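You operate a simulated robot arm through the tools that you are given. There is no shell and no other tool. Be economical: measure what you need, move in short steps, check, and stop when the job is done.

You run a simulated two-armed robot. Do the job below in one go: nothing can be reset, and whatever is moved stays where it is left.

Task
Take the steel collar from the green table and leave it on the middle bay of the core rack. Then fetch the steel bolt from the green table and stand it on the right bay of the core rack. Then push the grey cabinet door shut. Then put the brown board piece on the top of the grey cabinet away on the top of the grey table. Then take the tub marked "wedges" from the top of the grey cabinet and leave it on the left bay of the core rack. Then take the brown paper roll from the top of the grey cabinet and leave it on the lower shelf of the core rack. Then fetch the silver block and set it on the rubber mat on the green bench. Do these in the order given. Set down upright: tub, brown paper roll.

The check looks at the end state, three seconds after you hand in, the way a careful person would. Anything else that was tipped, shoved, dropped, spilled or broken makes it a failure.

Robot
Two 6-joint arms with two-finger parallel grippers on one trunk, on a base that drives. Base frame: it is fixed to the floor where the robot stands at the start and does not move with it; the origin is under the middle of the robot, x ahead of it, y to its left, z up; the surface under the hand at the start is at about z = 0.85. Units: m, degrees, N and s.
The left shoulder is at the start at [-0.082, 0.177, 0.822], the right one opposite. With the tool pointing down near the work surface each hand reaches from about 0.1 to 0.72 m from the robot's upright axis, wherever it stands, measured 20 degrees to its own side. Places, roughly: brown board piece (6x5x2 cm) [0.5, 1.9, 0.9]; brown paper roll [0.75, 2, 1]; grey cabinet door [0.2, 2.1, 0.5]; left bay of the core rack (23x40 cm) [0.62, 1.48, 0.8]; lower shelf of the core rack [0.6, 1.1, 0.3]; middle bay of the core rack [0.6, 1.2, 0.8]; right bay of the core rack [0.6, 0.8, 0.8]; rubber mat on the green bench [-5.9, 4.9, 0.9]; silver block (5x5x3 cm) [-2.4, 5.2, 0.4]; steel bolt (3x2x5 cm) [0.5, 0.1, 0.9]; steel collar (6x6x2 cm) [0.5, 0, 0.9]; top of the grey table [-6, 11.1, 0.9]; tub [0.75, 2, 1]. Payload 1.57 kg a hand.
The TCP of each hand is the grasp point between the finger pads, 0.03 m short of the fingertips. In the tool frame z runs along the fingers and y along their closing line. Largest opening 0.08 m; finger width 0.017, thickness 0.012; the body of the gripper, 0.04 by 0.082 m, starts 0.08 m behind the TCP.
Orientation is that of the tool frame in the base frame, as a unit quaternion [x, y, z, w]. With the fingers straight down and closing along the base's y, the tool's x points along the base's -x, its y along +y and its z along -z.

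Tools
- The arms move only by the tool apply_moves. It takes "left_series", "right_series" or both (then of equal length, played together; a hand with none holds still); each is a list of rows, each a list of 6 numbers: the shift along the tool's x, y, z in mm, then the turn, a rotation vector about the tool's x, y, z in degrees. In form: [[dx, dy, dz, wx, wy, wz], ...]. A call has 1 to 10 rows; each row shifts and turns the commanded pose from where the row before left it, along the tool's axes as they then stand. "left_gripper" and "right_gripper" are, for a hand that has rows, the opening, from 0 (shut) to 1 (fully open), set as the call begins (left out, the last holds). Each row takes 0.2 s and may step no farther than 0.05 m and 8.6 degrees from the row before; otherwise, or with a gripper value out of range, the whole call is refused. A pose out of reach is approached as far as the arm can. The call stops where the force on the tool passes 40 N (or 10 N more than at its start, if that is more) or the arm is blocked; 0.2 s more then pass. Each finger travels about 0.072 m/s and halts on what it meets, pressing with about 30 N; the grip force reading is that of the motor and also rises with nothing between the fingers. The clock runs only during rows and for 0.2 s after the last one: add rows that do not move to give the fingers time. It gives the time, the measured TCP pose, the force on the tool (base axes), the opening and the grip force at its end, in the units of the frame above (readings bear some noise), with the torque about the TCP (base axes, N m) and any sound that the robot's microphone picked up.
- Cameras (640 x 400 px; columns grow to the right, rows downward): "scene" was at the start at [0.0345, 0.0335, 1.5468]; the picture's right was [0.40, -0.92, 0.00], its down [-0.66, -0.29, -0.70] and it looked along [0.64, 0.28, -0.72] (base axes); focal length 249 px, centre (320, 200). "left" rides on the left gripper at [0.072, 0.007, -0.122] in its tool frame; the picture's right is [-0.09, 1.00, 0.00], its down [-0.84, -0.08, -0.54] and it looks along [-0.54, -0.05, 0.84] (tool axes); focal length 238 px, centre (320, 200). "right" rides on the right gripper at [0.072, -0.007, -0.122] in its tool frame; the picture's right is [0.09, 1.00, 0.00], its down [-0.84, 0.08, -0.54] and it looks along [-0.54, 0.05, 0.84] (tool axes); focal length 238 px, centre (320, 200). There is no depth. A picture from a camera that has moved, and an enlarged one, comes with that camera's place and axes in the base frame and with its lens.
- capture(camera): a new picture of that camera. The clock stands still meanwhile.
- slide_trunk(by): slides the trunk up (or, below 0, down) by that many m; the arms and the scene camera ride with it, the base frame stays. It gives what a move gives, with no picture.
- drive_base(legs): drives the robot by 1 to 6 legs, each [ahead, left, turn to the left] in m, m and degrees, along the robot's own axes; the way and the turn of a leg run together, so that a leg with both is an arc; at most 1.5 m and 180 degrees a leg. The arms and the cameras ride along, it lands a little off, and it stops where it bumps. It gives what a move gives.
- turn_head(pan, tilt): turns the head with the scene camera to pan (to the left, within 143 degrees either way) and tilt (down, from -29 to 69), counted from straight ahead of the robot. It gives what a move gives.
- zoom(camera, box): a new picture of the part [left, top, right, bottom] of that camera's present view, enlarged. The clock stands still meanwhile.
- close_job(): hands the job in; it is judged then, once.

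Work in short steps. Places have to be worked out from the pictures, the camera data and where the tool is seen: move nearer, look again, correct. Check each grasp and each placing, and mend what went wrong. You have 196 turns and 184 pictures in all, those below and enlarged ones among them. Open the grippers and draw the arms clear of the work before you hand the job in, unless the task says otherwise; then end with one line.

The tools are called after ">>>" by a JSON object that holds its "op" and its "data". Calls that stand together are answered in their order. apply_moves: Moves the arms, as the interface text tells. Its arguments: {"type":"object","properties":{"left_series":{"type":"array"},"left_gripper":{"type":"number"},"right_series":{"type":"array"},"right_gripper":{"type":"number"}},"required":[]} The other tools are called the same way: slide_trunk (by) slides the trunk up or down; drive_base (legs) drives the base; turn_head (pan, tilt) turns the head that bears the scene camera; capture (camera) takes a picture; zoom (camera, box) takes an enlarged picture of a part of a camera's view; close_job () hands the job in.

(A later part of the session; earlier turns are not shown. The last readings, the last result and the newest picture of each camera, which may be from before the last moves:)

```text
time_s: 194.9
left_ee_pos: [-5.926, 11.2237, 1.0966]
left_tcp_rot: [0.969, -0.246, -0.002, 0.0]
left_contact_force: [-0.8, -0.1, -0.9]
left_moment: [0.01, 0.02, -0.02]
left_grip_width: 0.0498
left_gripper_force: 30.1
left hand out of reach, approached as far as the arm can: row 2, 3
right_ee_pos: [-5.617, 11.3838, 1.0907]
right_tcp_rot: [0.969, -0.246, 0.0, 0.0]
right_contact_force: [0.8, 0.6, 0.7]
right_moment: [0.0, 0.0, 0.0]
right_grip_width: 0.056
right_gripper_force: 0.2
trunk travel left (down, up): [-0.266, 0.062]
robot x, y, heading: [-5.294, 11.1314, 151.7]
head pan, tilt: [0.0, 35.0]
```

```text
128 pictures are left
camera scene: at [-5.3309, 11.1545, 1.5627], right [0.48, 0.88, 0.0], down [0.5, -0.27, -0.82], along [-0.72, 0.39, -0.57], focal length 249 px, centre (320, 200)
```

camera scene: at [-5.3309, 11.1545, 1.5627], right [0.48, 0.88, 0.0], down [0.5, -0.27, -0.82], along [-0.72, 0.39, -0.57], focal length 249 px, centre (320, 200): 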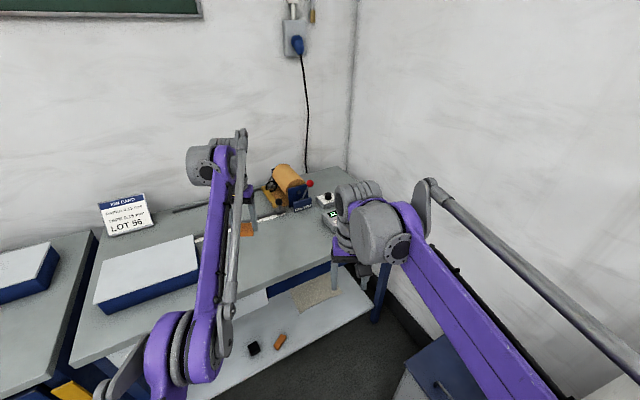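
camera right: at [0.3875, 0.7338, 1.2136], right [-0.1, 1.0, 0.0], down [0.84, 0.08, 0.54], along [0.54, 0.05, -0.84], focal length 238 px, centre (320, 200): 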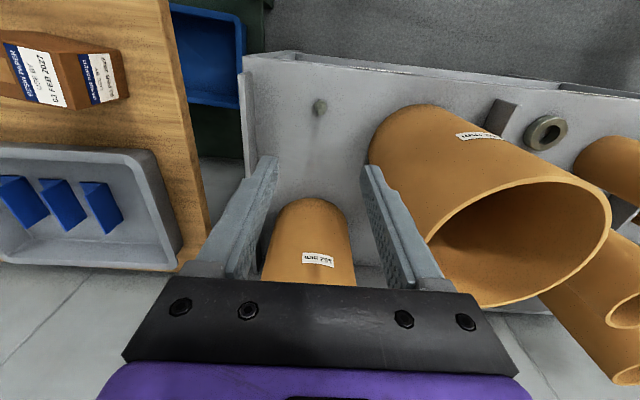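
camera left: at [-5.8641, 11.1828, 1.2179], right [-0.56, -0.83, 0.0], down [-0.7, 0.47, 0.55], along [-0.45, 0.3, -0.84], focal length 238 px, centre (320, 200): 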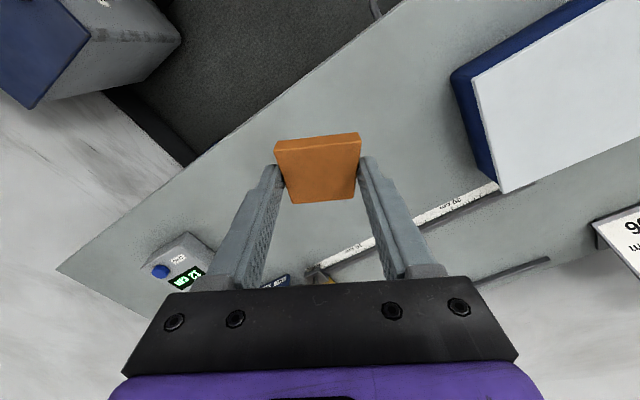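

I'm above the table with the front edge about 5 cm from centre. I'll lower some, then move 3 cm farther in where reach allows.

>>> {"op": "apply_moves", "data": {"left_series": [[0, 0, 45, 0, 0, 0], [0, 0, 45, 0, 0, 0], [-14, 7, 10, 0, 0, 0], [-14, 7, 10, 0, 0, 0], [0, 0, 0, 0, 0, 0]]}}

>>> {"op": "capture", "data": {"camera": "left"}}

```text
time_s: 196.1
left_ee_pos: [-5.9554, 11.2251, 0.9889]
left_tcp_rot: [0.969, -0.246, -0.002, 0.0]
left_contact_force: [0.4, 0.2, -0.7]
left_moment: [0.03, 0.01, -0.01]
left_grip_width: 0.05
left_gripper_force: 29.5
right_ee_pos: [-5.6161, 11.3831, 1.0905]
right_tcp_rot: [0.969, -0.246, 0.0, 0.0]
right_contact_force: [-0.3, -0.8, -1.0]
right_moment: [-0.01, 0.0, 0.02]
right_grip_width: 0.056
right_gripper_force: 0.2
trunk travel left (down, up): [-0.266, 0.062]
robot x, y, heading: [-5.293, 11.1343, 151.4]
head pan, tilt: [0.0, 35.0]
```

```text
127 pictures are left
camera left: at [-5.8951, 11.1845, 1.1093], right [-0.56, -0.83, 0.0], down [-0.7, 0.47, 0.55], along [-0.45, 0.3, -0.84], focal length 238 px, centre (320, 200)
```

left: 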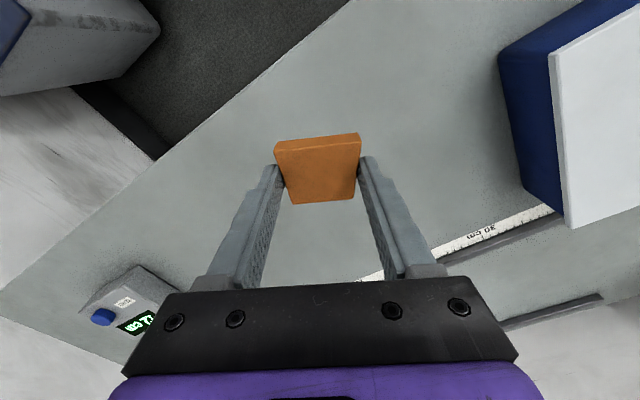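

The spot below is clear. I'll lower and then probe for contact.

>>> {"op": "apply_moves", "data": {"left_series": [[0, 0, 20, 0, 0, 0], [0, 0, 10, 0, 0, 0], [0, 0, 5, 0, 0, 0], [0, 0, 5, 0, 0, 0], [0, 0, 5, 0, 0, 0], [0, 0, 5, 0, 0, 0], [0, 0, 4, 0, 0, 0], [0, 0, 4, 0, 0, 0]]}}

```text
time_s: 197.9
left_ee_pos: [-5.9563, 11.2267, 0.9294]
left_tcp_rot: [0.969, -0.246, -0.002, -0.002]
left_contact_force: [1.0, -0.5, -0.7]
left_moment: [-0.02, 0.01, -0.05]
left_grip_width: 0.0498
left_gripper_force: 29.8
right_ee_pos: [-5.6168, 11.382, 1.0893]
right_tcp_rot: [0.969, -0.246, 0.0, 0.0]
right_contact_force: [0.1, 0.6, -0.8]
right_moment: [-0.02, -0.02, 0.0]
right_grip_width: 0.0561
right_gripper_force: 0.1
trunk travel left (down, up): [-0.266, 0.062]
robot x, y, heading: [-5.2911, 11.1311, 151.4]
head pan, tilt: [0.0, 35.0]
```

>>> {"op": "apply_moves", "data": {"left_series": [[0, 0, 3, 0, 0, 0], [0, 0, 3, 0, 0, 0], [0, 0, 3, 0, 0, 0], [0, 0, 3, 0, 0, 0], [0, 0, 3, 0, 0, 0], [0, 0, 3, 0, 0, 0], [0, 0, 3, 0, 0, 0], [0, 0, 3, 0, 0, 0]]}}

```text
time_s: 199.7
left_ee_pos: [-5.9566, 11.2248, 0.9052]
left_tcp_rot: [0.969, -0.246, -0.003, -0.002]
left_contact_force: [-0.4, -0.3, -0.6]
left_moment: [-0.01, 0.04, 0.04]
left_grip_width: 0.0496
left_gripper_force: 30.0
right_ee_pos: [-5.6165, 11.3822, 1.0908]
right_tcp_rot: [0.969, -0.247, -0.001, 0.0]
right_contact_force: [-0.4, 0.2, -0.4]
right_moment: [-0.01, 0.01, 0.01]
right_grip_width: 0.0561
right_gripper_force: 0.0
trunk travel left (down, up): [-0.266, 0.062]
robot x, y, heading: [-5.2931, 11.1295, 151.5]
head pan, tilt: [0.0, 35.0]
```

>>> {"op": "capture", "data": {"camera": "left"}}

>>> {"op": "apply_moves", "data": {"left_series": [[0, 0, 3, 0, 0, 0], [0, 0, 3, 0, 0, 0], [0, 0, 3, 0, 0, 0], [0, 0, 3, 0, 0, 0]]}}

```text
126 pictures are left
camera left: at [-5.8966, 11.1851, 1.0265], right [-0.56, -0.83, 0.0], down [-0.7, 0.47, 0.55], along [-0.45, 0.3, -0.84], focal length 238 px, centre (320, 200)
```

left: 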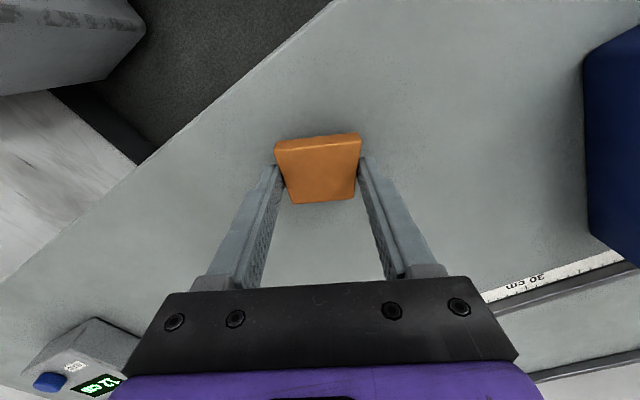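

```text
time_s: 200.7
left_ee_pos: [-5.9573, 11.2261, 0.8947]
left_tcp_rot: [0.969, -0.246, -0.002, -0.001]
left_contact_force: [-5.4, 1.3, 14.9]
left_moment: [0.05, 0.23, -0.05]
left_grip_width: 0.0498
left_gripper_force: 30.0
right_ee_pos: [-5.6154, 11.3826, 1.0912]
right_tcp_rot: [0.969, -0.246, 0.0, 0.0]
right_contact_force: [0.3, -0.6, 0.2]
right_moment: [0.03, -0.01, 0.02]
right_grip_width: 0.0561
right_gripper_force: 0.0
trunk travel left (down, up): [-0.266, 0.062]
robot x, y, heading: [-5.2925, 11.1302, 151.6]
head pan, tilt: [0.0, 35.0]
```

Contact at z≈0.895. I'll ease 1.5 mm, open, rise, and check.

>>> {"op": "apply_moves", "data": {"left_series": [[0, 0, -1.5, 0, 0, 0], [0, 0, 0, 0, 0, 0]]}}

>>> {"op": "apply_moves", "data": {"left_series": [[0, 0, 0, 0, 0, 0], [0, 0, 0, 0, 0, 0], [0, 0, 0, 0, 0, 0], [0, 0, -30, 0, 0, 0], [0, 0, -50, 0, 0, 0], [0, 0, -50, 0, 0, 0], [20, 0, -50, 0, 0, 0], [20, 0, -30, 0, 0, 0]], "left_gripper": 1}}

>>> {"op": "capture", "data": {"camera": "left"}}

```text
time_s: 201.3
left_ee_pos: [-5.9572, 11.2249, 0.8951]
left_tcp_rot: [0.969, -0.246, -0.003, -0.001]
left_contact_force: [-3.2, 0.9, 5.5]
left_moment: [0.04, 0.2, 0.0]
left_grip_width: 0.0498
left_gripper_force: 29.7
right_ee_pos: [-5.6164, 11.3819, 1.0906]
right_tcp_rot: [0.969, -0.247, 0.001, 0.001]
right_contact_force: [0.8, -0.4, -0.3]
right_moment: [0.01, 0.0, 0.02]
right_grip_width: 0.056
right_gripper_force: 0.1
trunk travel left (down, up): [-0.266, 0.062]
robot x, y, heading: [-5.2909, 11.1287, 151.5]
head pan, tilt: [0.0, 35.0]
```

```text
refused: row 7 steps farther than a row can; nothing moved
```

```text
125 pictures are left
camera left: at [-5.8961, 11.1853, 1.016], right [-0.56, -0.83, 0.0], down [-0.7, 0.47, 0.55], along [-0.45, 0.3, -0.84], focal length 238 px, centre (320, 200)
```

left: 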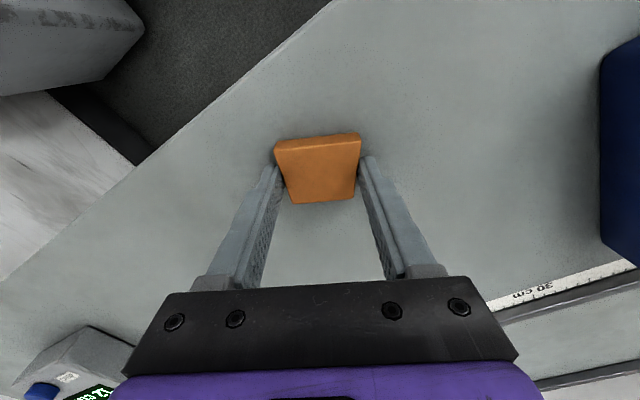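

A row was over the step limit. Repeating the release with shorter steps.

>>> {"op": "apply_moves", "data": {"left_series": [[0, 0, 0, 0, 0, 0], [0, 0, 0, 0, 0, 0], [0, 0, 0, 0, 0, 0], [0, 0, -30, 0, 0, 0], [0, 0, -50, 0, 0, 0], [0, 0, -50, 0, 0, 0], [20, 0, -40, 0, 0, 0], [20, 0, -30, 0, 0, 0]], "left_gripper": 1}}

>>> {"op": "capture", "data": {"camera": "left"}}

```text
time_s: 203.1
left_ee_pos: [-5.921, 11.2069, 1.0932]
left_tcp_rot: [0.969, -0.246, -0.003, -0.001]
left_contact_force: [-0.9, -0.1, -0.2]
left_moment: [0.03, 0.02, -0.05]
left_grip_width: 0.0799
left_gripper_force: 0.0
right_ee_pos: [-5.6157, 11.3826, 1.0894]
right_tcp_rot: [0.969, -0.246, 0.0, 0.0]
right_contact_force: [0.1, 0.3, -0.8]
right_moment: [0.02, 0.0, -0.03]
right_grip_width: 0.0559
right_gripper_force: 0.1
trunk travel left (down, up): [-0.266, 0.062]
robot x, y, heading: [-5.2885, 11.1301, 151.8]
head pan, tilt: [0.0, 35.0]
```

```text
124 pictures are left
camera left: at [-5.8616, 11.1662, 1.2149], right [-0.56, -0.83, 0.0], down [-0.7, 0.47, 0.55], along [-0.45, 0.3, -0.84], focal length 238 px, centre (320, 200)
```

left: 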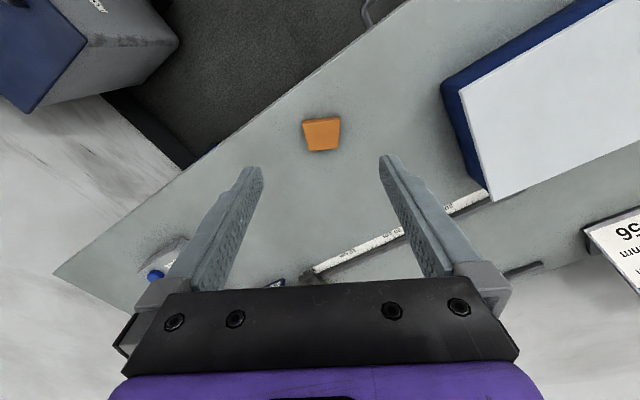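

The board piece rests on the grey table. Heading back: reverse out, turn to heading 90, then reverse along the aisle.

>>> {"op": "drive_base", "data": {"legs": [[-1.37, -0.27, 0], [0, 0, -61.6], [-1.45, 0, 0], [-1.45, 0, 0]]}}

```text
time_s: 226.4
left_ee_pos: [-4.2745, 8.3914, 1.0941]
left_tcp_rot: [-0.694, 0.72, 0.002, 0.002]
left_contact_force: [0.7, 0.1, 1.0]
left_moment: [0.02, -0.01, 0.01]
left_grip_width: 0.0797
left_gripper_force: 0.1
right_ee_pos: [-3.9813, 8.1955, 1.089]
right_tcp_rot: [-0.693, 0.721, 0.0, -0.001]
right_contact_force: [-0.5, -0.4, -0.5]
right_moment: [-0.02, 0.01, 0.02]
right_grip_width: 0.0559
right_gripper_force: 0.1
trunk travel left (down, up): [-0.266, 0.062]
robot x, y, heading: [-4.0685, 7.792, 87.9]
head pan, tilt: [0.0, 35.0]
```

Position is (-4.07, 7.79), heading 87.9. Continuing back down to y≈2.35.

>>> {"op": "drive_base", "data": {"legs": [[-1.4, 0, 2.1], [-1.4, 0, 0], [-1.4, 0, 0], [-1.2, 0, 0]]}}

```text
time_s: 251.8
left_ee_pos: [-4.3682, 3.0664, 1.0935]
left_tcp_rot: [-0.706, 0.708, 0.001, 0.002]
left_contact_force: [-0.7, 0.6, 0.2]
left_moment: [-0.01, 0.01, 0.02]
left_grip_width: 0.0801
left_gripper_force: 0.0
right_ee_pos: [-4.0682, 2.8789, 1.091]
right_tcp_rot: [-0.706, 0.708, -0.001, 0.0]
right_contact_force: [-0.3, 0.1, 0.2]
right_moment: [-0.02, -0.01, -0.02]
right_grip_width: 0.0561
right_gripper_force: 0.0
trunk travel left (down, up): [-0.266, 0.062]
robot x, y, heading: [-4.1371, 2.4731, 89.6]
head pan, tilt: [0.0, 35.0]
```

Now strafe right along the corridor at y≈2.33.

>>> {"op": "drive_base", "data": {"legs": [[-0.14, 0, 0.4], [0, -1.45, 0], [0, -1.0, 0]]}}

```text
time_s: 274.6
left_ee_pos: [-1.8986, 2.9382, 1.0925]
left_tcp_rot: [0.713, -0.701, -0.001, -0.001]
left_contact_force: [0.0, 0.1, 0.7]
left_moment: [0.0, -0.02, -0.03]
left_grip_width: 0.0798
left_gripper_force: 0.0
right_ee_pos: [-1.5956, 2.7582, 1.0901]
right_tcp_rot: [0.713, -0.701, 0.0, 0.0]
right_contact_force: [-0.1, 0.0, 0.5]
right_moment: [-0.02, 0.02, 0.02]
right_grip_width: 0.0558
right_gripper_force: 0.0
trunk travel left (down, up): [-0.266, 0.062]
robot x, y, heading: [-1.6553, 2.3497, 90.8]
head pan, tilt: [0.0, 35.0]
```

>>> {"op": "drive_base", "data": {"legs": [[0, -1.1, -0.5], [0, 0, -90]]}}

>>> {"op": "turn_head", "data": {"pan": -10, "tilt": 30}}

>>> {"op": "capture", "data": {"camera": "scene"}}

```text
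time_s: 288.2
left_ee_pos: [0.0115, 2.6189, 1.0924]
left_tcp_rot: [-0.014, 1.0, 0.0, 0.003]
left_contact_force: [1.1, 0.3, 0.8]
left_moment: [-0.01, -0.01, 0.02]
left_grip_width: 0.0799
left_gripper_force: 0.0
right_ee_pos: [-0.1663, 2.3134, 1.0899]
right_tcp_rot: [-0.013, 1.0, 0.0, 0.0]
right_contact_force: [0.1, 0.2, 0.5]
right_moment: [-0.05, 0.0, -0.01]
right_grip_width: 0.0559
right_gripper_force: 0.1
trunk travel left (down, up): [-0.266, 0.062]
robot x, y, heading: [-0.5731, 2.3705, 1.6]
head pan, tilt: [0.0, 35.0]
```

```text
time_s: 288.9
left_ee_pos: [0.0103, 2.6197, 1.0934]
left_tcp_rot: [-0.012, 1.0, -0.001, 0.002]
left_contact_force: [0.4, -0.9, 0.1]
left_moment: [0.01, 0.01, -0.04]
left_grip_width: 0.0803
left_gripper_force: 0.1
right_ee_pos: [-0.1664, 2.3128, 1.0907]
right_tcp_rot: [-0.013, 1.0, 0.001, -0.001]
right_contact_force: [-0.4, -0.1, 0.3]
right_moment: [0.01, -0.01, -0.01]
right_grip_width: 0.0559
right_gripper_force: 0.1
trunk travel left (down, up): [-0.266, 0.062]
robot x, y, heading: [-0.5758, 2.371, 1.5]
head pan, tilt: [-10.0, 30.0]
```

```text
123 pictures are left
camera scene: at [-0.5242, 2.3559, 1.5705], right [-0.15, -0.99, 0.0], down [-0.49, 0.07, -0.87], along [0.86, -0.13, -0.5], focal length 249 px, centre (320, 200)
```

scene: 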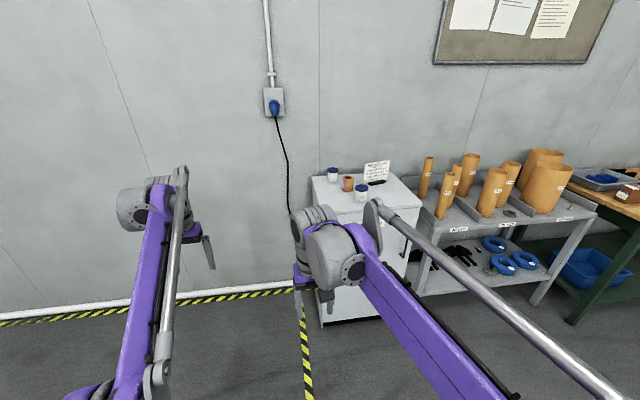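

>>> {"op": "zoom", "data": {"camera": "scene", "box": [300, 150, 420, 225]}}

```text
5.33 times, centred on (360, 188) of scene
camera zoom: at [-0.5242, 2.3559, 1.5705], right [-0.15, -0.99, 0.0], down [-0.49, 0.07, -0.87], along [0.86, -0.13, -0.5], focal length 1327 px, centre (107, 267)
```

zoom: 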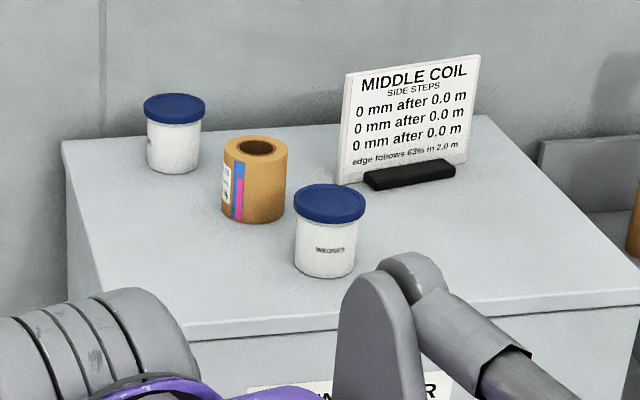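

The nearer tub is the one marked "WEDGES": body about 6 cm, lid about 6.8 cm, at about (0.538, 1.984). The roll is at about (0.649, 2.026). I'll drive so the left hand comes just short of the tub.

>>> {"op": "drive_base", "data": {"legs": [[0, -0.72, -1.5], [0.46, 0, 0]]}}

>>> {"op": "capture", "data": {"camera": "left"}}

```text
time_s: 298.0
left_ee_pos: [0.4721, 1.8852, 1.092]
left_tcp_rot: [-0.003, 1.0, 0.0, 0.003]
left_contact_force: [-0.7, -0.7, -0.4]
left_moment: [-0.02, 0.02, -0.03]
left_grip_width: 0.0799
left_gripper_force: 0.1
right_ee_pos: [0.2905, 1.5832, 1.09]
right_tcp_rot: [-0.004, 1.0, 0.0, 0.0]
right_contact_force: [1.1, 0.3, -0.5]
right_moment: [0.0, 0.01, 0.01]
right_grip_width: 0.0559
right_gripper_force: 0.0
trunk travel left (down, up): [-0.266, 0.062]
robot x, y, heading: [-0.1209, 1.6509, 0.2]
head pan, tilt: [-10.0, 30.0]
```

```text
121 pictures are left
camera left: at [0.4011, 1.8926, 1.2143], right [0.09, 1.0, 0.0], down [0.83, -0.07, 0.55], along [0.54, -0.05, -0.84], focal length 238 px, centre (320, 200)
```

left: 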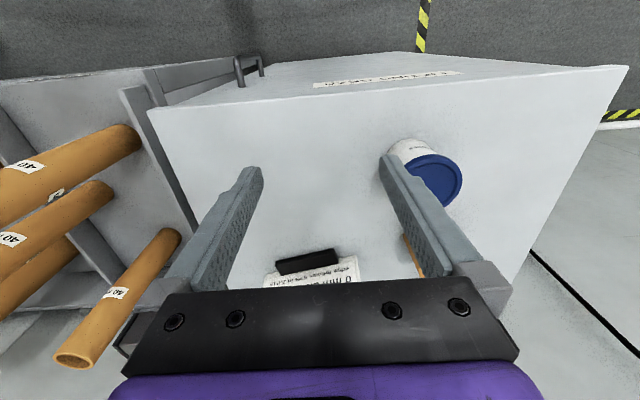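

The tub is at about (0.52, 1.99). I'll move the left hand over it and recheck.

>>> {"op": "apply_moves", "data": {"left_series": [[-16, 35, 0, 0, 0, 0], [-16, 35, 0, 0, 0, 0], [-16, 35, 0, 0, 0, 0], [0, 0, 0, 0, 0, 0]], "left_gripper": 1}}

>>> {"op": "capture", "data": {"camera": "left"}}

```text
time_s: 299.0
left_ee_pos: [0.4803, 1.9501, 1.0778]
left_tcp_rot: [-0.003, 1.0, 0.0, 0.002]
left_contact_force: [0.4, -0.2, -0.4]
left_moment: [0.01, -0.03, -0.02]
left_grip_width: 0.0801
left_gripper_force: 0.1
left hand out of reach, approached as far as the arm can: row 1, 2, 3
right_ee_pos: [0.2904, 1.5832, 1.09]
right_tcp_rot: [-0.003, 1.0, 0.0, 0.001]
right_contact_force: [0.3, 0.0, 0.1]
right_moment: [-0.01, -0.04, -0.04]
right_grip_width: 0.056
right_gripper_force: 0.0
trunk travel left (down, up): [-0.266, 0.062]
robot x, y, heading: [-0.1142, 1.6476, 0.5]
head pan, tilt: [-10.0, 30.0]
```

```text
120 pictures are left
camera left: at [0.4075, 1.958, 1.1989], right [0.09, 1.0, 0.0], down [0.83, -0.07, 0.55], along [0.54, -0.05, -0.84], focal length 238 px, centre (320, 200)
```

left: 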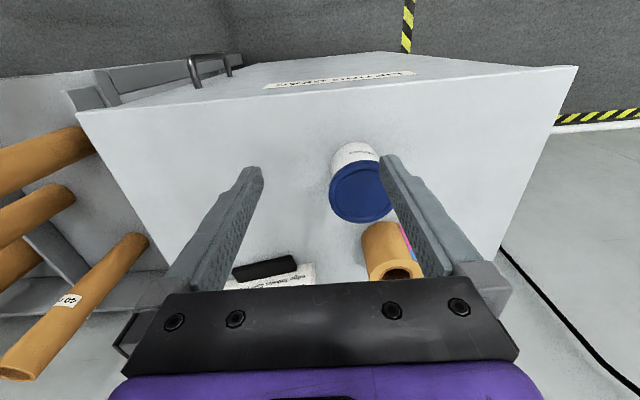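

Out of reach from here. I'll nudge the base by the needed offset instead.

>>> {"op": "drive_base", "data": {"legs": [[0.045, 0.035, 0]]}}

>>> {"op": "capture", "data": {"camera": "left"}}

```text
time_s: 300.0
left_ee_pos: [0.5256, 1.9864, 1.0766]
left_tcp_rot: [-0.002, 1.0, 0.0, 0.003]
left_contact_force: [0.2, 0.6, -0.4]
left_moment: [-0.04, 0.02, -0.03]
left_grip_width: 0.0798
left_gripper_force: 0.2
right_ee_pos: [0.3351, 1.6187, 1.0893]
right_tcp_rot: [-0.003, 1.0, 0.0, 0.0]
right_contact_force: [0.0, 0.5, -0.1]
right_moment: [-0.01, 0.0, -0.01]
right_grip_width: 0.0562
right_gripper_force: 0.0
trunk travel left (down, up): [-0.266, 0.062]
robot x, y, heading: [-0.0732, 1.6806, 0.0]
head pan, tilt: [-10.0, 30.0]
```

```text
119 pictures are left
camera left: at [0.4525, 1.9929, 1.1987], right [0.09, 1.0, 0.0], down [0.83, -0.07, 0.55], along [0.54, -0.05, -0.84], focal length 238 px, centre (320, 200)
```

left: 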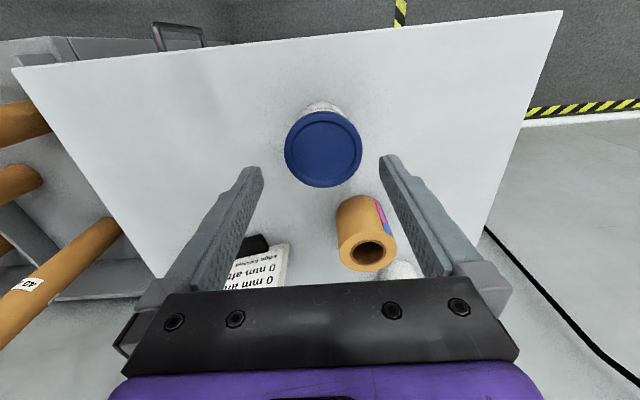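

Centred over the tub (needs +2 mm in y). Descending to z 0.985.

>>> {"op": "apply_moves", "data": {"left_series": [[0, 2, 30, 0, 0, 0], [0, 0, 30, 0, 0, 0], [0, 0, 20, 0, 0, 0], [0, 0, 11, 0, 0, 0], [0, 0, 0, 0, 0, 0]]}}

>>> {"op": "capture", "data": {"camera": "left"}}

```text
time_s: 301.2
left_ee_pos: [0.5236, 1.9864, 0.9857]
left_tcp_rot: [-0.002, 1.0, 0.001, 0.003]
left_contact_force: [1.2, -0.2, -0.5]
left_moment: [0.0, 0.02, 0.02]
left_grip_width: 0.08
left_gripper_force: 0.1
right_ee_pos: [0.3342, 1.6184, 1.091]
right_tcp_rot: [-0.004, 1.0, 0.0, 0.0]
right_contact_force: [-0.4, -0.4, 0.1]
right_moment: [-0.05, 0.01, 0.01]
right_grip_width: 0.0559
right_gripper_force: 0.0
trunk travel left (down, up): [-0.266, 0.062]
robot x, y, heading: [-0.0753, 1.683, 0.2]
head pan, tilt: [-10.0, 30.0]
```

```text
118 pictures are left
camera left: at [0.4518, 1.9936, 1.1075], right [0.09, 1.0, 0.0], down [0.83, -0.07, 0.55], along [0.54, -0.05, -0.84], focal length 238 px, centre (320, 200)
```

left: 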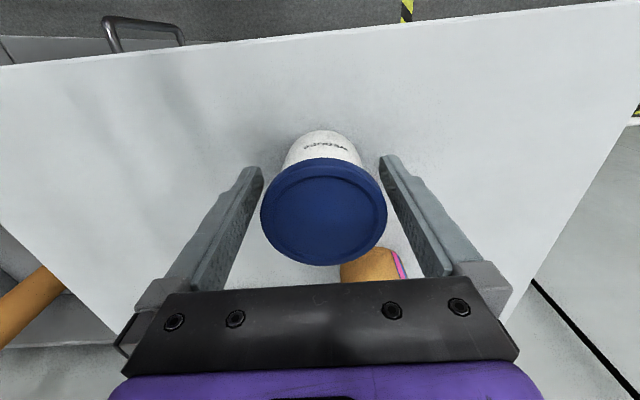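

The tub is between the fingers. Closing and lifting.

>>> {"op": "apply_moves", "data": {"left_series": [[0, 0, 0, 0, 0, 0], [0, 0, 0, 0, 0, 0], [0, 0, 0, 0, 0, 0], [0, 0, 0, 0, 0, 0]], "left_gripper": 0}}

>>> {"op": "apply_moves", "data": {"left_series": [[0, 0, -20, 0, 0, 0], [0, 0, -40, 0, 0, 0], [0, 0, -30, 0, 0, 0], [0, 0, 0, 0, 0, 0]]}}

>>> {"op": "capture", "data": {"camera": "left"}}

```text
time_s: 302.2
left_ee_pos: [0.5246, 1.9875, 0.9861]
left_tcp_rot: [-0.002, 1.0, 0.0, 0.003]
left_contact_force: [0.3, 0.2, -1.0]
left_moment: [-0.01, 0.05, 0.0]
left_grip_width: 0.0656
left_gripper_force: 30.2
right_ee_pos: [0.3341, 1.6175, 1.0897]
right_tcp_rot: [-0.002, 1.0, 0.0, 0.0]
right_contact_force: [-0.7, -0.3, 0.4]
right_moment: [0.03, 0.02, -0.01]
right_grip_width: 0.056
right_gripper_force: 0.0
trunk travel left (down, up): [-0.266, 0.062]
robot x, y, heading: [-0.0692, 1.6815, 0.1]
head pan, tilt: [-10.0, 30.0]
```

```text
time_s: 303.2
left_ee_pos: [0.5262, 1.986, 1.075]
left_tcp_rot: [-0.002, 1.0, -0.001, 0.003]
left_contact_force: [-0.1, 0.1, -1.9]
left_moment: [-0.06, 0.0, -0.02]
left_grip_width: 0.0656
left_gripper_force: 29.8
right_ee_pos: [0.3345, 1.6188, 1.0906]
right_tcp_rot: [-0.003, 1.0, 0.0, 0.0]
right_contact_force: [-0.9, 0.8, -0.4]
right_moment: [0.01, 0.02, -0.02]
right_grip_width: 0.0562
right_gripper_force: 0.2
trunk travel left (down, up): [-0.266, 0.062]
robot x, y, heading: [-0.0736, 1.6824, 0.4]
head pan, tilt: [-10.0, 30.0]
```

```text
117 pictures are left
camera left: at [0.453, 1.9929, 1.1967], right [0.09, 1.0, 0.0], down [0.83, -0.07, 0.55], along [0.54, -0.05, -0.84], focal length 238 px, centre (320, 200)
```

left: 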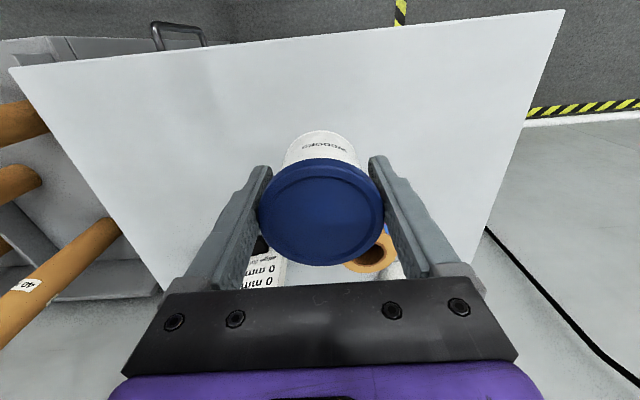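

The tub is held upright, its bottom about 46 mm below the TCP. I'll move to the left bay, stopping short.

>>> {"op": "drive_base", "data": {"legs": [[-0.3, 0, 0], [0, -0.545, 0], [0.15, 0, 0]]}}

>>> {"op": "turn_head", "data": {"pan": 15, "tilt": 38}}

>>> {"op": "capture", "data": {"camera": "scene"}}

>>> {"op": "capture", "data": {"camera": "left"}}

```text
time_s: 311.0
left_ee_pos: [0.3721, 1.4486, 1.0749]
left_tcp_rot: [-0.001, 1.0, 0.001, 0.003]
left_contact_force: [0.1, -0.5, -0.6]
left_moment: [0.0, -0.01, 0.03]
left_grip_width: 0.0656
left_gripper_force: 30.0
right_ee_pos: [0.1799, 1.0813, 1.0911]
right_tcp_rot: [0.0, 1.0, 0.001, 0.001]
right_contact_force: [0.3, -0.2, -0.3]
right_moment: [-0.01, 0.03, 0.01]
right_grip_width: 0.056
right_gripper_force: 0.2
trunk travel left (down, up): [-0.266, 0.062]
robot x, y, heading: [-0.2268, 1.1505, -0.4]
head pan, tilt: [-10.0, 30.0]
```

```text
time_s: 311.9
left_ee_pos: [0.3713, 1.4487, 1.0747]
left_tcp_rot: [0.0, 1.0, 0.001, 0.002]
left_contact_force: [0.2, -0.6, -0.3]
left_moment: [0.01, 0.0, -0.02]
left_grip_width: 0.0656
left_gripper_force: 29.3
right_ee_pos: [0.1784, 1.0826, 1.089]
right_tcp_rot: [0.0, 1.0, 0.0, 0.0]
right_contact_force: [0.2, 0.2, 0.0]
right_moment: [-0.01, -0.02, 0.01]
right_grip_width: 0.0559
right_gripper_force: 0.1
trunk travel left (down, up): [-0.266, 0.062]
robot x, y, heading: [-0.2259, 1.1467, 0.0]
head pan, tilt: [15.0, 38.0]
```

```text
116 pictures are left
camera scene: at [-0.1826, 1.1726, 1.5581], right [0.26, -0.97, 0.0], down [-0.59, -0.16, -0.79], along [0.76, 0.2, -0.62], focal length 249 px, centre (320, 200)
```

scene: 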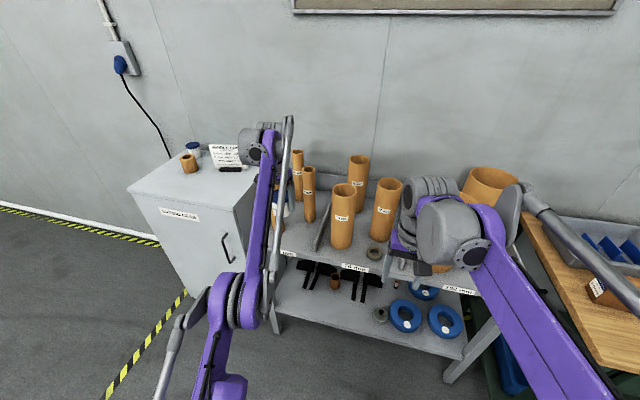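

```text
115 pictures are left
camera left: at [0.2999, 1.4557, 1.1968], right [0.09, 1.0, 0.0], down [0.83, -0.08, 0.55], along [0.54, -0.05, -0.84], focal length 238 px, centre (320, 200)
```

left: 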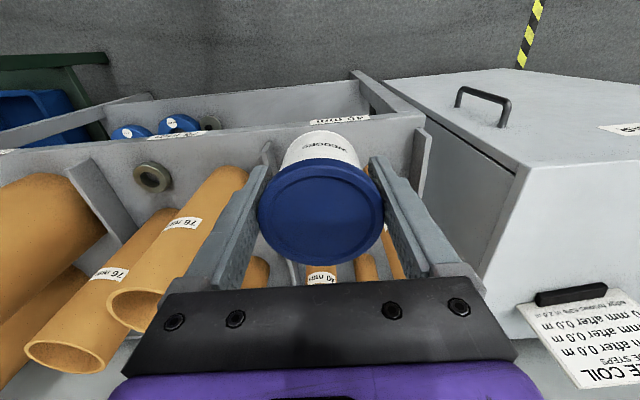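

The bay is clear at about (0.47, 1.445). I'll drive 10 cm ahead and check from the wrist camera.

>>> {"op": "drive_base", "data": {"legs": [[0.095, 0, 0]]}}

>>> {"op": "apply_moves", "data": {"left_series": [[0, 0, 50, 0, 0, 0], [0, 0, 50, 0, 0, 0]]}}

>>> {"op": "capture", "data": {"camera": "left"}}

>>> {"op": "zoom", "data": {"camera": "scene", "box": [200, 130, 420, 268]}}

```text
time_s: 313.0
left_ee_pos: [0.4656, 1.4493, 1.0749]
left_tcp_rot: [0.0, 1.0, 0.0, 0.003]
left_contact_force: [-0.6, 0.1, -0.5]
left_moment: [0.0, 0.01, 0.02]
left_grip_width: 0.065
left_gripper_force: 30.2
right_ee_pos: [0.2716, 1.0826, 1.0899]
right_tcp_rot: [0.0, 1.0, 0.0, 0.001]
right_contact_force: [0.3, 0.2, -0.4]
right_moment: [0.02, 0.03, -0.04]
right_grip_width: 0.0558
right_gripper_force: 0.1
trunk travel left (down, up): [-0.266, 0.062]
robot x, y, heading: [-0.1311, 1.1503, -0.1]
head pan, tilt: [15.0, 38.0]
```

```text
time_s: 313.6
left_ee_pos: [0.4678, 1.4477, 0.9747]
left_tcp_rot: [0.001, 1.0, 0.001, 0.003]
left_contact_force: [-0.1, -0.1, -2.0]
left_moment: [0.0, 0.02, 0.01]
left_grip_width: 0.0658
left_gripper_force: 30.7
right_ee_pos: [0.2729, 1.0821, 1.0904]
right_tcp_rot: [0.0, 1.0, 0.0, -0.001]
right_contact_force: [0.0, -0.1, 0.5]
right_moment: [0.03, 0.01, 0.01]
right_grip_width: 0.0559
right_gripper_force: 0.1
trunk travel left (down, up): [-0.266, 0.062]
robot x, y, heading: [-0.1344, 1.1488, 0.1]
head pan, tilt: [15.0, 38.0]
```

```text
114 pictures are left
camera left: at [0.3946, 1.4555, 1.0971], right [0.09, 1.0, 0.0], down [0.83, -0.08, 0.55], along [0.54, -0.05, -0.84], focal length 238 px, centre (320, 200)
```

left: 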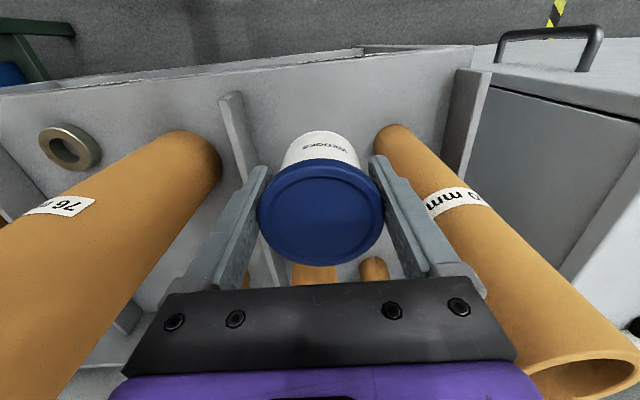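

```text
2.90 times, centred on (310, 199) of scene
camera zoom: at [-0.089, 1.1727, 1.5581], right [0.26, -0.97, 0.0], down [-0.6, -0.16, -0.79], along [0.76, 0.2, -0.62], focal length 721 px, centre (349, 203)
```

zoom: 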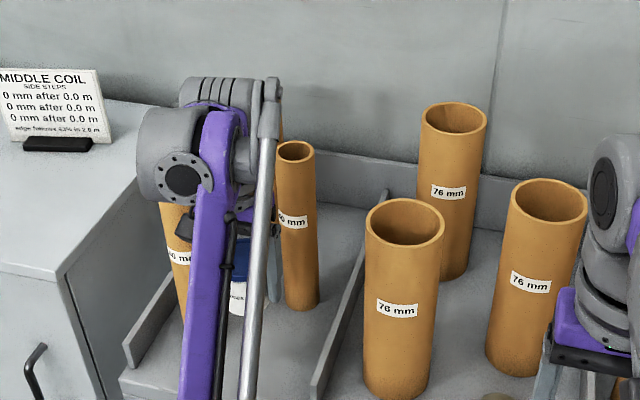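

Tube 1 sits at about (0.52, 1.55). For wrist clearance I'll shift the hand to about (0.455, 1.437), then lower most of the way.

>>> {"op": "apply_moves", "data": {"left_series": [[12, -11, 0, 0, 0, 0], [0, 0, 40, 0, 0, 0], [0, 0, 40, 0, 0, 0], [0, 0, 25, 0, 0, 0], [0, 0, 0, 0, 0, 0]]}}

>>> {"op": "capture", "data": {"camera": "left"}}

>>> {"op": "zoom", "data": {"camera": "scene", "box": [200, 130, 420, 268]}}

```text
time_s: 314.8
left_ee_pos: [0.5045, 1.4439, 0.9117]
left_tcp_rot: [0.0, 1.0, -0.001, 0.002]
left_contact_force: [-0.4, -0.7, -2.0]
left_moment: [-0.02, -0.01, 0.0]
left_grip_width: 0.0655
left_gripper_force: 29.6
left hand out of reach, approached as far as the arm can: row 2, 3, 4
right_ee_pos: [0.2731, 1.0812, 1.0906]
right_tcp_rot: [0.0, 1.0, 0.0, 0.001]
right_contact_force: [0.0, -0.4, 0.7]
right_moment: [-0.03, 0.01, 0.01]
right_grip_width: 0.056
right_gripper_force: 0.0
trunk travel left (down, up): [-0.266, 0.062]
robot x, y, heading: [-0.1312, 1.1503, 0.1]
head pan, tilt: [15.0, 38.0]
```

```text
112 pictures are left
camera left: at [0.432, 1.4518, 1.0329], right [0.09, 1.0, 0.0], down [0.83, -0.08, 0.55], along [0.54, -0.05, -0.84], focal length 238 px, centre (320, 200)
```

left: 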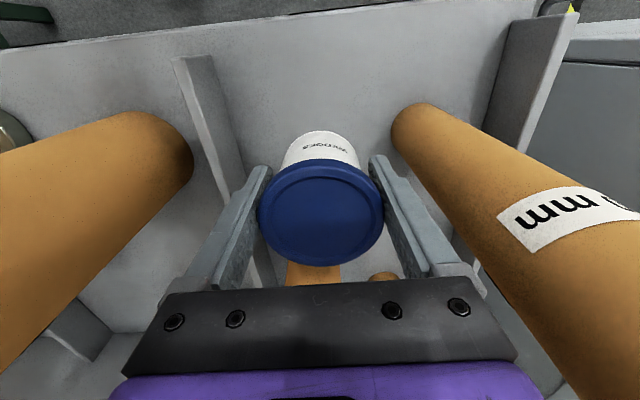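

```text
2.90 times, centred on (310, 199) of scene
camera zoom: at [-0.0898, 1.1725, 1.5581], right [0.26, -0.97, 0.0], down [-0.59, -0.16, -0.79], along [0.76, 0.2, -0.62], focal length 721 px, centre (349, 203)
```

zoom: 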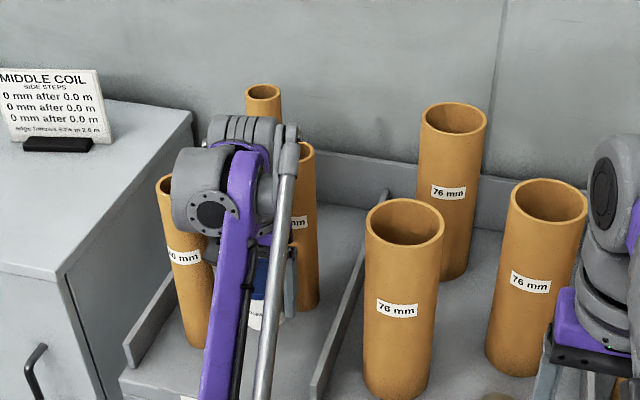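

The arm's earlier unreached command caught up and the hand drifted to x 0.5045, nearer the tubes, though no contact forces show. I'll pull it straight back in -x now.

>>> {"op": "apply_moves", "data": {"left_series": [[20, 0, 0, 0, 0, 0], [20, 0, 0, 0, 0, 0], [0, 0, 0, 0, 0, 0]]}}

```text
time_s: 315.6
left_ee_pos: [0.4901, 1.4497, 0.9296]
left_tcp_rot: [0.0, 1.0, -0.001, 0.003]
left_contact_force: [-0.5, -0.2, -1.4]
left_moment: [0.01, -0.01, 0.01]
left_grip_width: 0.0653
left_gripper_force: 30.0
left hand out of reach, approached as far as the arm can: row 1, 2
right_ee_pos: [0.2737, 1.0816, 1.0899]
right_tcp_rot: [0.0, 1.0, -0.001, 0.0]
right_contact_force: [0.2, 0.9, -0.1]
right_moment: [-0.04, -0.02, 0.01]
right_grip_width: 0.0562
right_gripper_force: 0.1
trunk travel left (down, up): [-0.266, 0.062]
robot x, y, heading: [-0.133, 1.1531, -0.2]
head pan, tilt: [15.0, 38.0]
```

The arm looks fully stretched and stuck near its singularity. I'll retract toward the robot and slightly up, then make up the distance with the base.

>>> {"op": "apply_moves", "data": {"left_series": [[30, 0, -20, 0, 0, 0], [40, 0, -20, 0, 0, 0], [40, 0, -10, 0, 0, 0], [0, 0, 0, 0, 0, 0]]}}

```text
time_s: 316.6
left_ee_pos: [0.427, 1.455, 0.9908]
left_tcp_rot: [0.001, 1.0, 0.0, 0.002]
left_contact_force: [0.1, 0.4, -1.1]
left_moment: [0.03, 0.01, -0.02]
left_grip_width: 0.0656
left_gripper_force: 29.7
left hand out of reach, approached as far as the arm can: row 1, 2, 3
right_ee_pos: [0.2722, 1.0825, 1.0909]
right_tcp_rot: [0.0, 1.0, 0.0, 0.001]
right_contact_force: [0.4, -0.2, -0.2]
right_moment: [0.0, 0.02, 0.02]
right_grip_width: 0.056
right_gripper_force: 0.0
trunk travel left (down, up): [-0.266, 0.062]
robot x, y, heading: [-0.1362, 1.1468, -0.3]
head pan, tilt: [15.0, 38.0]
```

Still reporting out of reach. Continue retracting up and back.

>>> {"op": "apply_moves", "data": {"left_series": [[20, 0, -30, 0, 0, 0], [20, 0, -30, 0, 0, 0], [20, 0, 0, 0, 0, 0], [0, 0, 0, 0, 0, 0]]}}

>>> {"op": "capture", "data": {"camera": "scene"}}

```text
time_s: 317.6
left_ee_pos: [0.4193, 1.4686, 1.0535]
left_tcp_rot: [0.0, 1.0, -0.001, 0.001]
left_contact_force: [0.4, -0.4, -0.1]
left_moment: [-0.04, -0.04, 0.0]
left_grip_width: 0.0655
left_gripper_force: 29.9
left hand out of reach, approached as far as the arm can: row 1, 2, 3
right_ee_pos: [0.2722, 1.0822, 1.0898]
right_tcp_rot: [0.0, 1.0, 0.001, 0.0]
right_contact_force: [0.5, 0.4, 0.6]
right_moment: [0.0, 0.03, -0.01]
right_grip_width: 0.0559
right_gripper_force: 0.2
trunk travel left (down, up): [-0.266, 0.062]
robot x, y, heading: [-0.1353, 1.1486, -0.4]
head pan, tilt: [15.0, 38.0]
```

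```text
110 pictures are left
camera scene: at [-0.0898, 1.1724, 1.5581], right [0.26, -0.97, 0.0], down [-0.59, -0.16, -0.79], along [0.76, 0.2, -0.62], focal length 249 px, centre (320, 200)
```

scene: 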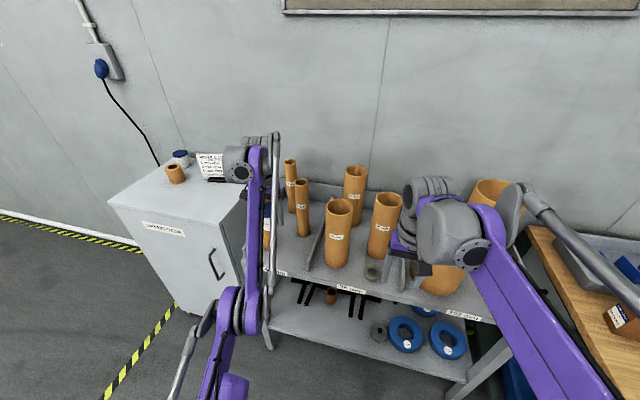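

I'll test single small motions to see which directions respond.

>>> {"op": "apply_moves", "data": {"left_series": [[10, 0, 0, 0, 0, 0], [10, 0, 0, 0, 0, 0], [10, 0, 0, 0, 0, 0], [10, 0, 0, 0, 0, 0], [10, 0, 0, 0, 0, 0], [10, 0, 0, 0, 0, 0]]}}

```text
time_s: 319.0
left_ee_pos: [0.4138, 1.4841, 1.0615]
left_tcp_rot: [0.001, 1.0, -0.001, 0.002]
left_contact_force: [0.2, 0.1, -0.5]
left_moment: [-0.01, 0.01, 0.05]
left_grip_width: 0.0656
left_gripper_force: 29.9
left hand out of reach, approached as far as the arm can: row 1, 2, 3, 4, 5, 6
right_ee_pos: [0.2732, 1.0814, 1.0891]
right_tcp_rot: [0.0, 1.0, 0.001, 0.0]
right_contact_force: [0.6, 0.7, 0.2]
right_moment: [0.02, 0.0, -0.02]
right_grip_width: 0.0561
right_gripper_force: 0.0
trunk travel left (down, up): [-0.266, 0.062]
robot x, y, heading: [-0.1321, 1.1485, -0.2]
head pan, tilt: [15.0, 38.0]
```

The hand slides along a limit surface, perhaps because the elbow has flipped at full stretch. I'll look at the arm itself.

>>> {"op": "turn_head", "data": {"pan": 40, "tilt": 60}}

>>> {"op": "capture", "data": {"camera": "scene"}}

>>> {"op": "turn_head", "data": {"pan": -30, "tilt": 60}}

>>> {"op": "capture", "data": {"camera": "scene"}}

```text
time_s: 319.9
left_ee_pos: [0.414, 1.4826, 1.0619]
left_tcp_rot: [0.001, 1.0, -0.001, 0.002]
left_contact_force: [0.1, 0.1, -0.5]
left_moment: [0.0, 0.02, 0.0]
left_grip_width: 0.0654
left_gripper_force: 30.0
right_ee_pos: [0.2724, 1.0811, 1.0902]
right_tcp_rot: [0.0, 1.0, 0.0, 0.0]
right_contact_force: [0.3, 0.2, 0.1]
right_moment: [-0.01, 0.0, -0.01]
right_grip_width: 0.0558
right_gripper_force: 0.2
trunk travel left (down, up): [-0.266, 0.062]
robot x, y, heading: [-0.1345, 1.1447, -0.1]
head pan, tilt: [40.0, 60.0]
```

```text
109 pictures are left
camera scene: at [-0.1219, 1.1931, 1.5284], right [0.64, -0.77, 0.0], down [-0.66, -0.55, -0.5], along [0.38, 0.32, -0.87], focal length 249 px, centre (320, 200)
```

scene: 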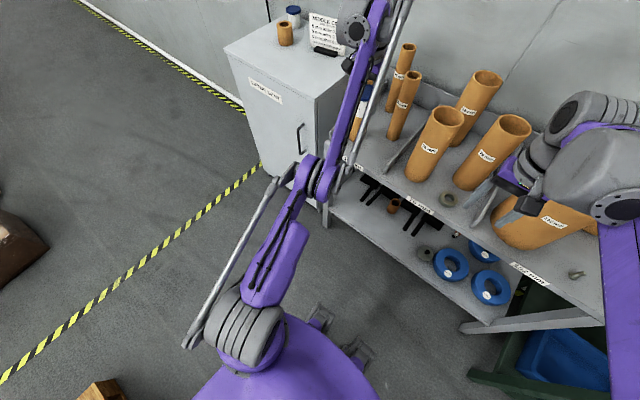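

```text
time_s: 321.3
left_ee_pos: [0.4143, 1.4839, 1.0618]
left_tcp_rot: [0.001, 1.0, -0.001, 0.002]
left_contact_force: [-1.0, -0.5, -0.9]
left_moment: [0.01, -0.05, 0.05]
left_grip_width: 0.0657
left_gripper_force: 30.2
right_ee_pos: [0.2723, 1.0817, 1.0897]
right_tcp_rot: [0.001, 1.0, 0.0, 0.0]
right_contact_force: [0.0, -0.7, -0.3]
right_moment: [-0.03, 0.0, -0.03]
right_grip_width: 0.0558
right_gripper_force: 0.0
trunk travel left (down, up): [-0.266, 0.062]
robot x, y, heading: [-0.1355, 1.1508, 0.0]
head pan, tilt: [-30.0, 60.0]
```

```text
108 pictures are left
camera scene: at [-0.1153, 1.1169, 1.5284], right [-0.5, -0.87, 0.0], down [-0.75, 0.43, -0.5], along [0.43, -0.25, -0.87], focal length 249 px, centre (320, 200)
```

scene: 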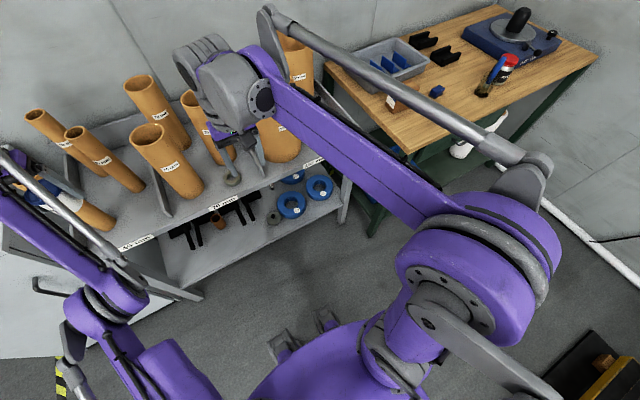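

The left elbow has dropped below the shoulder–hand line (flipped), while the right one is up. I'll back into free space and flip it back: extend fully, sweep down while stretched, then retract low.

>>> {"op": "drive_base", "data": {"legs": [[-0.38, 0, 0]]}}

>>> {"op": "apply_moves", "data": {"left_series": [[-40, 0, 0, 0, 0, 0], [-40, 0, 0, 0, 0, 0], [-40, 0, 0, 0, 0, 0], [-20, 0, 40, 0, 0, 0], [-20, 0, 40, 0, 0, 0], [0, 0, 50, 0, 0, 0], [0, 0, 50, 0, 0, 0], [0, 0, 50, 0, 0, 0]]}}

>>> {"op": "apply_moves", "data": {"left_series": [[20, 0, 10, 0, 0, 0], [30, 0, 0, 0, 0, 0], [30, 0, 0, 0, 0, 0], [30, 0, 0, 0, 0, 0], [30, 0, 0, 0, 0, 0], [0, 0, 0, 0, 0, 0]]}}

```text
time_s: 323.7
left_ee_pos: [0.0363, 1.4808, 1.0618]
left_tcp_rot: [0.005, 1.0, -0.001, 0.002]
left_contact_force: [0.4, 0.0, -1.2]
left_moment: [-0.03, 0.01, 0.01]
left_grip_width: 0.0657
left_gripper_force: 29.7
right_ee_pos: [-0.1097, 1.0807, 1.0912]
right_tcp_rot: [0.004, 1.0, 0.0, 0.0]
right_contact_force: [-0.8, -0.9, -0.1]
right_moment: [-0.02, 0.03, -0.03]
right_grip_width: 0.0561
right_gripper_force: 0.0
trunk travel left (down, up): [-0.266, 0.062]
robot x, y, heading: [-0.5137, 1.15, -0.7]
head pan, tilt: [-30.0, 60.0]
```

```text
time_s: 325.5
left_ee_pos: [0.1379, 1.4702, 0.8105]
left_tcp_rot: [0.005, 1.0, 0.0, 0.002]
left_contact_force: [-0.3, -0.2, -0.1]
left_moment: [0.0, 0.02, 0.02]
left_grip_width: 0.0655
left_gripper_force: 30.0
left hand out of reach, approached as far as the arm can: row 2, 3, 5
right_ee_pos: [-0.1087, 1.0803, 1.0887]
right_tcp_rot: [0.005, 1.0, 0.0, -0.002]
right_contact_force: [0.2, -0.4, 0.2]
right_moment: [-0.01, -0.02, 0.01]
right_grip_width: 0.056
right_gripper_force: 0.1
trunk travel left (down, up): [-0.266, 0.062]
robot x, y, heading: [-0.5148, 1.1486, -0.3]
head pan, tilt: [-30.0, 60.0]
```

```text
time_s: 326.9
left_ee_pos: [-0.0034, 1.4714, 0.8013]
left_tcp_rot: [0.005, 1.0, -0.001, 0.002]
left_contact_force: [0.0, -0.5, -1.4]
left_moment: [0.01, 0.02, 0.03]
left_grip_width: 0.0653
left_gripper_force: 30.1
right_ee_pos: [-0.1089, 1.0803, 1.0906]
right_tcp_rot: [0.004, 1.0, 0.0, -0.001]
right_contact_force: [0.1, -0.2, -0.5]
right_moment: [-0.02, 0.03, 0.01]
right_grip_width: 0.0563
right_gripper_force: 0.0
trunk travel left (down, up): [-0.266, 0.062]
robot x, y, heading: [-0.5162, 1.1512, -0.7]
head pan, tilt: [-30.0, 60.0]
```

The flip worked and the arm retracts normally now. I'll raise the hand to about 0.95 and check the tub grip.

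>>> {"op": "apply_moves", "data": {"left_series": [[0, 0, -50, 0, 0, 0], [0, 0, -50, 0, 0, 0], [0, 0, -50, 0, 0, 0], [0, 0, 0, 0, 0, 0]]}}

>>> {"op": "capture", "data": {"camera": "left"}}

>>> {"op": "turn_head", "data": {"pan": 10, "tilt": 38}}

>>> {"op": "capture", "data": {"camera": "scene"}}

```text
time_s: 327.9
left_ee_pos: [-0.0037, 1.4699, 0.9523]
left_tcp_rot: [0.004, 1.0, -0.001, 0.001]
left_contact_force: [-0.1, -1.2, -1.6]
left_moment: [0.0, 0.01, -0.03]
left_grip_width: 0.0653
left_gripper_force: 30.3
right_ee_pos: [-0.1073, 1.0812, 1.0904]
right_tcp_rot: [0.004, 1.0, 0.0, 0.0]
right_contact_force: [1.0, -0.9, 0.9]
right_moment: [0.01, 0.01, 0.02]
right_grip_width: 0.056
right_gripper_force: 0.0
trunk travel left (down, up): [-0.266, 0.062]
robot x, y, heading: [-0.5145, 1.1498, -0.4]
head pan, tilt: [-30.0, 60.0]
```

```text
107 pictures are left
camera left: at [-0.0764, 1.4784, 1.0742], right [0.1, 0.99, 0.0], down [0.83, -0.08, 0.55], along [0.54, -0.06, -0.84], focal length 238 px, centre (320, 200)
```

left: 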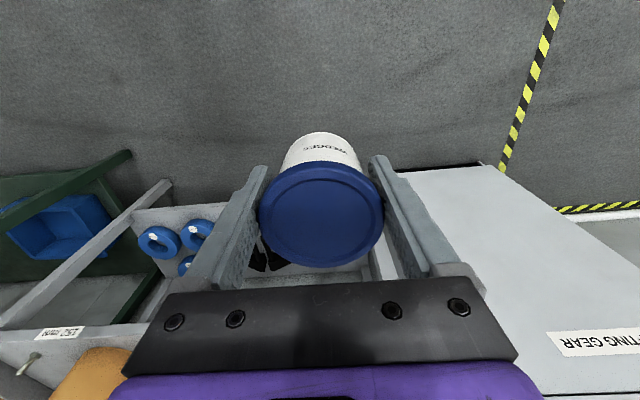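

```text
time_s: 329.0
left_ee_pos: [-0.0039, 1.4704, 0.953]
left_tcp_rot: [0.005, 1.0, -0.001, 0.002]
left_contact_force: [-0.4, -0.7, -0.9]
left_moment: [0.05, -0.01, 0.0]
left_grip_width: 0.0657
left_gripper_force: 29.9
right_ee_pos: [-0.11, 1.0809, 1.089]
right_tcp_rot: [0.004, 1.0, 0.0, 0.0]
right_contact_force: [-0.1, 0.1, -0.3]
right_moment: [0.0, 0.02, 0.02]
right_grip_width: 0.056
right_gripper_force: 0.1
trunk travel left (down, up): [-0.266, 0.062]
robot x, y, heading: [-0.5164, 1.1524, -0.5]
head pan, tilt: [10.0, 38.0]
```

```text
106 pictures are left
camera scene: at [-0.4687, 1.1669, 1.5581], right [0.16, -0.99, 0.0], down [-0.61, -0.1, -0.79], along [0.78, 0.13, -0.62], focal length 249 px, centre (320, 200)
```

scene: 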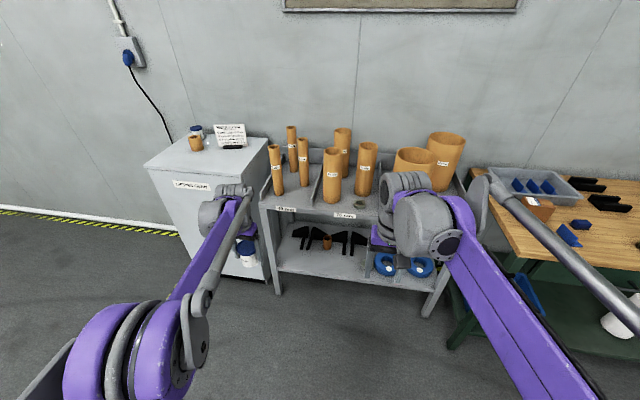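

Elbow is up again and all tubes stand. Driving in to the left bay at y≈1.437.

>>> {"op": "drive_base", "data": {"legs": [[0.3, -0.037, 0.4], [0.155, 0, 0]]}}

>>> {"op": "capture", "data": {"camera": "left"}}

```text
time_s: 332.1
left_ee_pos: [0.4566, 1.4349, 0.9517]
left_tcp_rot: [0.001, 1.0, -0.002, 0.002]
left_contact_force: [0.7, 0.5, -0.8]
left_moment: [-0.01, 0.0, -0.01]
left_grip_width: 0.0655
left_gripper_force: 30.3
right_ee_pos: [0.3549, 1.0445, 1.0899]
right_tcp_rot: [0.0, 1.0, -0.001, -0.001]
right_contact_force: [-0.3, -0.2, -0.4]
right_moment: [0.0, 0.03, 0.0]
right_grip_width: 0.056
right_gripper_force: 0.0
trunk travel left (down, up): [-0.266, 0.062]
robot x, y, heading: [-0.0516, 1.114, -0.2]
head pan, tilt: [10.0, 38.0]
```

```text
105 pictures are left
camera left: at [0.384, 1.4425, 1.0737], right [0.09, 1.0, 0.0], down [0.83, -0.08, 0.54], along [0.54, -0.05, -0.84], focal length 238 px, centre (320, 200)
```

left: 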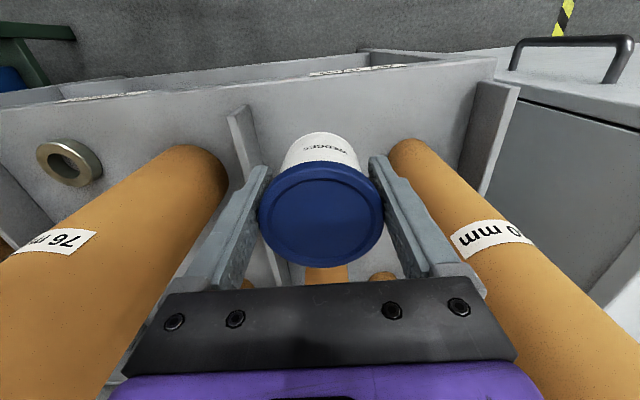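

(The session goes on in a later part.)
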